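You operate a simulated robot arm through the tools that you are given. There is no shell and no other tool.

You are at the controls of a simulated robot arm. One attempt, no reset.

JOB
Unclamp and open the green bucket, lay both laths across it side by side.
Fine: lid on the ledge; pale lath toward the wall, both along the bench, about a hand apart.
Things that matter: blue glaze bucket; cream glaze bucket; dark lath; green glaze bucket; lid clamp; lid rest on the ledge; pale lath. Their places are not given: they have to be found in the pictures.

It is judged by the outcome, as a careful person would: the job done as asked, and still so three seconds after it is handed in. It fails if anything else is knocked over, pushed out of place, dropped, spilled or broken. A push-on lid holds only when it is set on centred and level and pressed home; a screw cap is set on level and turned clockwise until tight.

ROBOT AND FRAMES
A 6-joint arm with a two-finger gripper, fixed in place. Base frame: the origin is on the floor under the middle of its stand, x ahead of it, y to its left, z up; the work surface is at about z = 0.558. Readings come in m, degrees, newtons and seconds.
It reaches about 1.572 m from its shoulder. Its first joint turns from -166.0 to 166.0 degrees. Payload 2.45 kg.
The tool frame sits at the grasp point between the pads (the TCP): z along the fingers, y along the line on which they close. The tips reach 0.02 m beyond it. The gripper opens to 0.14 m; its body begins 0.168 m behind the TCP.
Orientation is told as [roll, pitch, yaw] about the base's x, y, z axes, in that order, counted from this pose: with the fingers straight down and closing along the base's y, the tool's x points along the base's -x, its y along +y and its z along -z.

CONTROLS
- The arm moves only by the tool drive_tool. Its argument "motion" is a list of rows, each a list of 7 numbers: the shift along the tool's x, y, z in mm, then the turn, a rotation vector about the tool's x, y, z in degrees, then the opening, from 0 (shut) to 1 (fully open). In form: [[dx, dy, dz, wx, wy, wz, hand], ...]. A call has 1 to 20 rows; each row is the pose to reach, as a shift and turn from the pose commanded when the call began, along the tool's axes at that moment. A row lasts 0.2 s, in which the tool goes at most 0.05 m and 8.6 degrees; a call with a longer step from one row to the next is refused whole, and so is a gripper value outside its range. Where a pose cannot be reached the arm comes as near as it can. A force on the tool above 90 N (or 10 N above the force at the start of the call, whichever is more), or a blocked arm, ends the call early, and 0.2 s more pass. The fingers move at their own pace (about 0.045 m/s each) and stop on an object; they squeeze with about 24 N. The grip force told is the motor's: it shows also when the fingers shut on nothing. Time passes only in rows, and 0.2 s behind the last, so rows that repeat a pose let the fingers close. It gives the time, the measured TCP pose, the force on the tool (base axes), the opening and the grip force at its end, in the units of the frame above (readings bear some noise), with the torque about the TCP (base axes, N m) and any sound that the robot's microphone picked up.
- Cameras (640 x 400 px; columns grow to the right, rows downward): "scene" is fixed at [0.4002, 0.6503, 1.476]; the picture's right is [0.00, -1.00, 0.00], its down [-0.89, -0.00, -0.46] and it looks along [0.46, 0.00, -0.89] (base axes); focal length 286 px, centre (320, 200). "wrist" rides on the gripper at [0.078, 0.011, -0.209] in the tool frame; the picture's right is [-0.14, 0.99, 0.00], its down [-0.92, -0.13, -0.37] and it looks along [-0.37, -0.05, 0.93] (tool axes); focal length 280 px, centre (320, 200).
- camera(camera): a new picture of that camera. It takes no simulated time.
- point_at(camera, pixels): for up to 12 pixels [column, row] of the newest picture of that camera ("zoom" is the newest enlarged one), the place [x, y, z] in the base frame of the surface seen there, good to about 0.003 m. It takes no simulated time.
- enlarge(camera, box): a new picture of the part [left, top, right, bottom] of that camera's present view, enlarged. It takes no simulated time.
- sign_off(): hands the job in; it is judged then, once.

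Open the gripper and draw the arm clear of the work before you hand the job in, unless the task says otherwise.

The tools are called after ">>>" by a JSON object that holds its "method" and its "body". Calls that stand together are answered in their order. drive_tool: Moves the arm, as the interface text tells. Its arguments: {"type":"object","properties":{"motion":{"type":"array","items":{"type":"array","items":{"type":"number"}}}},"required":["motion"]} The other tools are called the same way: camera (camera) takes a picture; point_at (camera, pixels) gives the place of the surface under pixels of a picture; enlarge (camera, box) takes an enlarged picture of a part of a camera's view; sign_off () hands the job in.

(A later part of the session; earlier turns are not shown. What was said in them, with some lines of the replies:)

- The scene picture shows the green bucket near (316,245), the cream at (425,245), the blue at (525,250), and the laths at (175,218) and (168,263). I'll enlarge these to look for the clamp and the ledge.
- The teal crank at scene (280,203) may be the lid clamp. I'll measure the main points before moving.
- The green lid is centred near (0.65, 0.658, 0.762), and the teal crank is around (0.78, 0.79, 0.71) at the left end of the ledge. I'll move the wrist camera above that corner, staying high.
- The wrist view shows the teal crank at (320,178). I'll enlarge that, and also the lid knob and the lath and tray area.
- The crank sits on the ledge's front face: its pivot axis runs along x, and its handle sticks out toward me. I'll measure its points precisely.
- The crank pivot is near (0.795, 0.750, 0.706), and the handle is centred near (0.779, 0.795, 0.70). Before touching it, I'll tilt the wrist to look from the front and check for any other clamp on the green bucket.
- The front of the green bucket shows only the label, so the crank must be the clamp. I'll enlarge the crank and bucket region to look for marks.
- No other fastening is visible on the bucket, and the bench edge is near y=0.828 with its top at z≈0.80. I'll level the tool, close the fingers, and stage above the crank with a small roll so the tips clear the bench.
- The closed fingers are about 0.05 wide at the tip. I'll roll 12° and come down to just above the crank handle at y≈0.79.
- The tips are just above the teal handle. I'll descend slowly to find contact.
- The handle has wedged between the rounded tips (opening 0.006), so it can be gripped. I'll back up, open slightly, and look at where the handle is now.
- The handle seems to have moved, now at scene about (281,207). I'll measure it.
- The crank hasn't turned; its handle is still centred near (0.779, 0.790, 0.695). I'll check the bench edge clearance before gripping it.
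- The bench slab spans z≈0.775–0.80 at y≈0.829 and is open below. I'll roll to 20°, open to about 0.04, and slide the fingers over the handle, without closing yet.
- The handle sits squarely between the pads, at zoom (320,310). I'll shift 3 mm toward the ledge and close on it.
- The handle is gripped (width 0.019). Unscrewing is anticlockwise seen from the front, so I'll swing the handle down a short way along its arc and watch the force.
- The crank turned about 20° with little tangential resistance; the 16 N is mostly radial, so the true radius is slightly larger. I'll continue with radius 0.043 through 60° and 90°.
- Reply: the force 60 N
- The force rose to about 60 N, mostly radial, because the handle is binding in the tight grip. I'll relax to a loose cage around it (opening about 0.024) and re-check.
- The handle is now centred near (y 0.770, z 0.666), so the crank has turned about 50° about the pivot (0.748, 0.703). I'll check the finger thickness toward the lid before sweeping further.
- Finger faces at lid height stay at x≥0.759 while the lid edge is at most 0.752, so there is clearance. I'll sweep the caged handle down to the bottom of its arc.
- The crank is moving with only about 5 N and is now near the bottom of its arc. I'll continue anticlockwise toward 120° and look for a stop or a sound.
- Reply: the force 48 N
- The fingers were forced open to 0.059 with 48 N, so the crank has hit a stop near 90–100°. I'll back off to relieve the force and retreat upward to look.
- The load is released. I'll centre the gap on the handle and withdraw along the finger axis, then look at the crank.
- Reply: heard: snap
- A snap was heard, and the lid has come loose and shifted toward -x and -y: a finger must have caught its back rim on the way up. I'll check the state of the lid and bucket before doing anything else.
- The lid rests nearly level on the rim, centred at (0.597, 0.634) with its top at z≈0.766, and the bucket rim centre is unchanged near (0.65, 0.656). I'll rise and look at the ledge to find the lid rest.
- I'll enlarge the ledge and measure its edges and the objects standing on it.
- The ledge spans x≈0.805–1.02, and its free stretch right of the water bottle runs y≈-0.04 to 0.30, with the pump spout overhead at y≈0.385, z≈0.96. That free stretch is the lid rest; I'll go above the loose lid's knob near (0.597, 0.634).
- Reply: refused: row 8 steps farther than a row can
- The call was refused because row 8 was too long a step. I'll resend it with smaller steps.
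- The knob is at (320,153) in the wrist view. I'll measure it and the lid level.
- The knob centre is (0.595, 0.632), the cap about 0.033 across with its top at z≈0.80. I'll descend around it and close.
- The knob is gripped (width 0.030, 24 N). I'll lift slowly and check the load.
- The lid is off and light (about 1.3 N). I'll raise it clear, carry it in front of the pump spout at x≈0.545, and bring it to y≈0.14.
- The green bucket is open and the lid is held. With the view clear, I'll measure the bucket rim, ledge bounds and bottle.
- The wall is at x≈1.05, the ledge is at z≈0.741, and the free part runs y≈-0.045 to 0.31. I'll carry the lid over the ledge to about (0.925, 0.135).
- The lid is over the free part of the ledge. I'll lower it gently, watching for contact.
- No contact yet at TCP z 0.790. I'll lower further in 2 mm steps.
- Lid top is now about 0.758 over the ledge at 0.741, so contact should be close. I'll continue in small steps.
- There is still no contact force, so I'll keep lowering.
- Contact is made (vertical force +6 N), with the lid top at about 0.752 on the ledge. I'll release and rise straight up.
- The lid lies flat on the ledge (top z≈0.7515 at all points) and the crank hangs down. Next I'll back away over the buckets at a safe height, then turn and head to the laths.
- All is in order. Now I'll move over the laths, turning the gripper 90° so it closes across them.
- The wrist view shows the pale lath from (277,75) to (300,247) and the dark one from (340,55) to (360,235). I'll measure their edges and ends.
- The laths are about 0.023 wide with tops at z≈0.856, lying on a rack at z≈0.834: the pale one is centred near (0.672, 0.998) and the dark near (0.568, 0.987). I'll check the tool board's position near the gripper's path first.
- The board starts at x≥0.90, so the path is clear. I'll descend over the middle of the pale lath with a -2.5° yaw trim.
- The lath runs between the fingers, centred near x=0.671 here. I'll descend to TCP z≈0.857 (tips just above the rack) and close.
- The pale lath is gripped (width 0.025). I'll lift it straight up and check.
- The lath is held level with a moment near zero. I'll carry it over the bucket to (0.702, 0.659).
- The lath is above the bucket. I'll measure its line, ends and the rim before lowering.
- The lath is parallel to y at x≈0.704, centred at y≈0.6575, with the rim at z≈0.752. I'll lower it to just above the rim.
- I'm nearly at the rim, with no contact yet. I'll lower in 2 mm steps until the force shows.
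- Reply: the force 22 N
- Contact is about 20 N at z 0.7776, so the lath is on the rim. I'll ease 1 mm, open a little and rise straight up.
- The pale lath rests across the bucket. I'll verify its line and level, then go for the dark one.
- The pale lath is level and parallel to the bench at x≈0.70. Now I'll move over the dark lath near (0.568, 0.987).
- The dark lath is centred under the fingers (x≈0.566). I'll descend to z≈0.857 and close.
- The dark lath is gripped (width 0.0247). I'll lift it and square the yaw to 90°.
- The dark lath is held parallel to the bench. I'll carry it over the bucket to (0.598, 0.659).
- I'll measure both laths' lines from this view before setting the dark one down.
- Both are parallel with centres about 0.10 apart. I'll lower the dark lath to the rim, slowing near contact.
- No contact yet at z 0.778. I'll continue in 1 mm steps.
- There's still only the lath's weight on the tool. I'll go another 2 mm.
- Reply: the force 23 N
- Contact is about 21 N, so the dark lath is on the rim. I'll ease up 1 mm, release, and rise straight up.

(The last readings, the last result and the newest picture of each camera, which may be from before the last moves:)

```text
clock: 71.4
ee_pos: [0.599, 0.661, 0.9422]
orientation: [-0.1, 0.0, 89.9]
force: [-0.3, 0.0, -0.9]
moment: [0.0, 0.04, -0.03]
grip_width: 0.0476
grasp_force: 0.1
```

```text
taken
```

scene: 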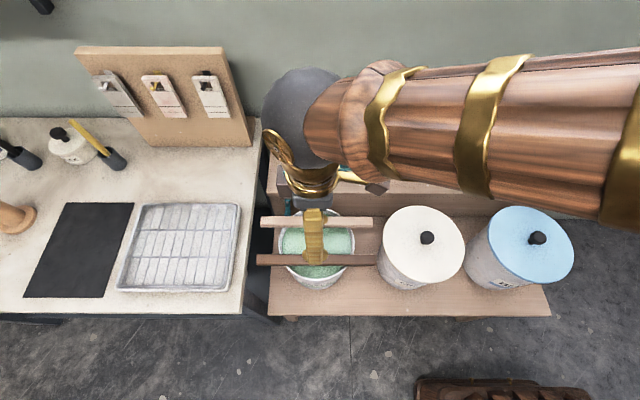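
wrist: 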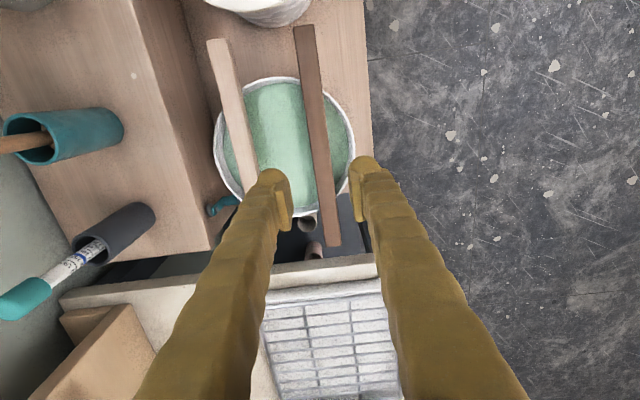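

Both laths lie across the bucket. I'll draw the arm up and away to the right, clear of the spout, then check everything.

>>> {"method": "drive_tool", "body": {"motion": [[0, 0, -40, 0, 0, 0, 0.34], [0, 0, -80, 0, 0, 0, 0.34], [0, 0, -120, 0, 0, 0, 0.34], [20, 0, -155, 0, 0, 0, 0.34], [60, 0, -170, 0, 0, 0, 0.4], [100, 0, -175, 0, 0, 0, 0.5], [145, 0, -175, 0, 0, 0, 0.5], [190, 0, -175, 0, 0, 0, 0.5], [235, 0, -175, 0, 0, 0, 0.5], [280, 0, -175, 0, 0, 0, 0.5], [325, 0, -175, 0, 0, 0, 0.5], [370, 0, -175, 0, 0, 0, 0.5], [415, 0, -175, 0, 0, 0, 0.5], [460, 0, -175, 0, 0, 0, 0.5], [500, 0, -175, 0, 0, 0, 0.5]]}}

>>> {"method": "camera", "body": {"camera": "scene"}}

>>> {"method": "camera", "body": {"camera": "wrist"}}

>>> {"method": "enlarge", "body": {"camera": "scene", "box": [240, 180, 400, 300]}}

```text
clock: 74.6
ee_pos: [0.6003, 0.1592, 1.1164]
orientation: [0.0, 0.0, 89.9]
force: [1.0, -0.3, 0.0]
moment: [0.0, 0.0, -0.01]
grip_width: 0.07
grasp_force: 0.0
```

```text
taken
```

scene: 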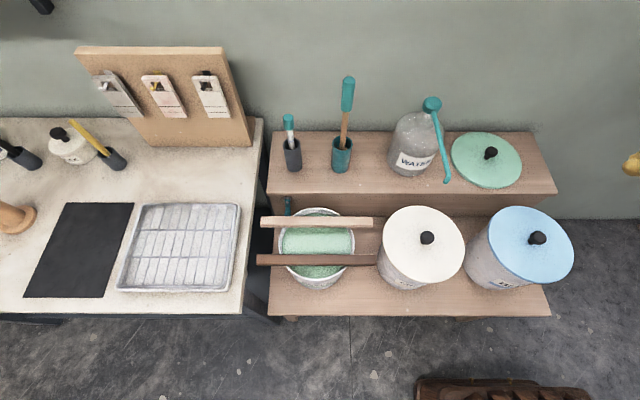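

```text
taken
```

wrist: 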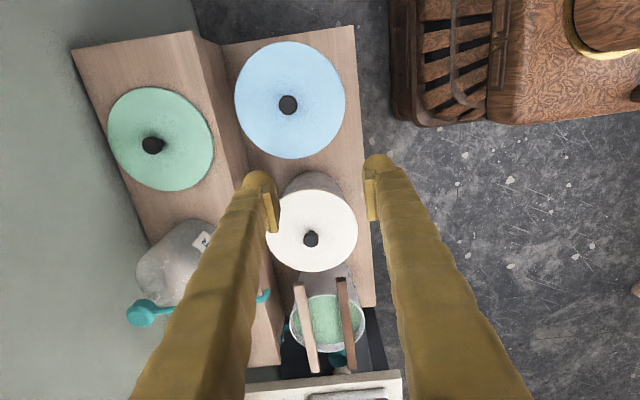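

```text
3.33 times, centred on (320, 240) of scene
```

zoom: 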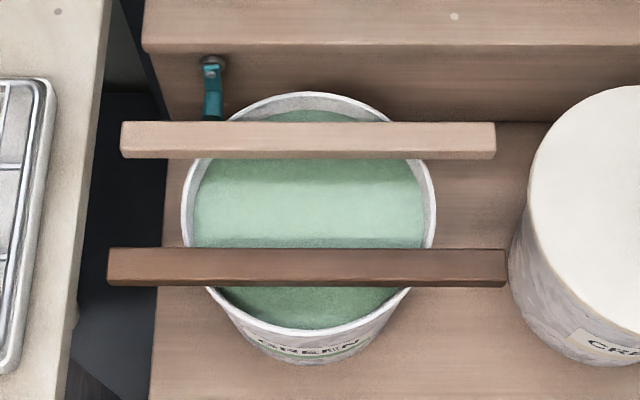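

Everything looks in place. I'll verify the lath lines, levels and gap to the cream lid numerically.

>>> {"method": "point_at", "body": {"camera": "zoom", "pixels": [[130, 130], [300, 132], [485, 132], [115, 258], [300, 257], [498, 258], [125, 124], [125, 150], [112, 250], [112, 275], [522, 258], [540, 150]]}}

>>> {"method": "point_at", "body": {"camera": "scene", "pixels": [[427, 237], [537, 238], [490, 152], [395, 240], [470, 165], [505, 175], [505, 145], [292, 150], [340, 150], [413, 170]]}}

```text
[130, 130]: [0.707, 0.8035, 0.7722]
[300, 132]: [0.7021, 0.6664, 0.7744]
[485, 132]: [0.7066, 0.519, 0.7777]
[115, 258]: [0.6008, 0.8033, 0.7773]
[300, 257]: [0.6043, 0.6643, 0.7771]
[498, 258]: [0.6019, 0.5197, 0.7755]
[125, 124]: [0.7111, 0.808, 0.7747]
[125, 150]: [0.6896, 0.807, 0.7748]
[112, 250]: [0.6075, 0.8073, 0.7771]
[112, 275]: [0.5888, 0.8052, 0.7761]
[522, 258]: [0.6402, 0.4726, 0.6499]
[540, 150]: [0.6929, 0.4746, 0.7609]
```

```text
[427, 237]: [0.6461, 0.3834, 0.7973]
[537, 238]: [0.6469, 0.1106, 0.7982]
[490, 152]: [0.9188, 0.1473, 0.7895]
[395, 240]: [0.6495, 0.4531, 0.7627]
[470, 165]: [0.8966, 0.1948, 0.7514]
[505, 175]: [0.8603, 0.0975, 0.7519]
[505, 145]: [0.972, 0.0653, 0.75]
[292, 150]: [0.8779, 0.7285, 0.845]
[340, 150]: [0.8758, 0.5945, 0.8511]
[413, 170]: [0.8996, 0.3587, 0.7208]
```

The pale lath is at x≈0.700 on the wall side and the dark one at x≈0.598, both level and along the bench, with a gap of about 0.08. The lid is flat on the ledge, the crank is turned down, the other buckets haven't moved, and the arm is clear with the gripper open. I'm handing the job in.

>>> {"method": "sign_off", "body": {}}

```text
The job is handed in.
```

The green bucket is unclamped and open, and both laths lie across it. I've handed the job in, but I haven't seen how it was judged.

- **Clamp:** I turned the teal crank on the front of the ledge anticlockwise until it hit a stop, about a quarter turn. It now points down.
- **Lid:** it lies flat on the ledge, right of the water bottle. No rest was marked there, so I used the clear stretch.
- **Laths:** both lie level along the bench with a gap of about 8 cm between them. The pale one is on the wall side, and the dark one stops about 3 cm short of the cream bucket's lid.
- **Other items:** the cream and blue buckets measure where they started. The bottle and brush holders look undisturbed, and I saw no spill.

The lid did not come off cleanly. As I drew the gripper away from the crank, a finger probably caught the lid's back edge. I heard a snap, and the lid slid about 6 cm but stayed level on the bucket. The bucket hadn't moved and I saw no damage. I then lifted the lid off by its knob.
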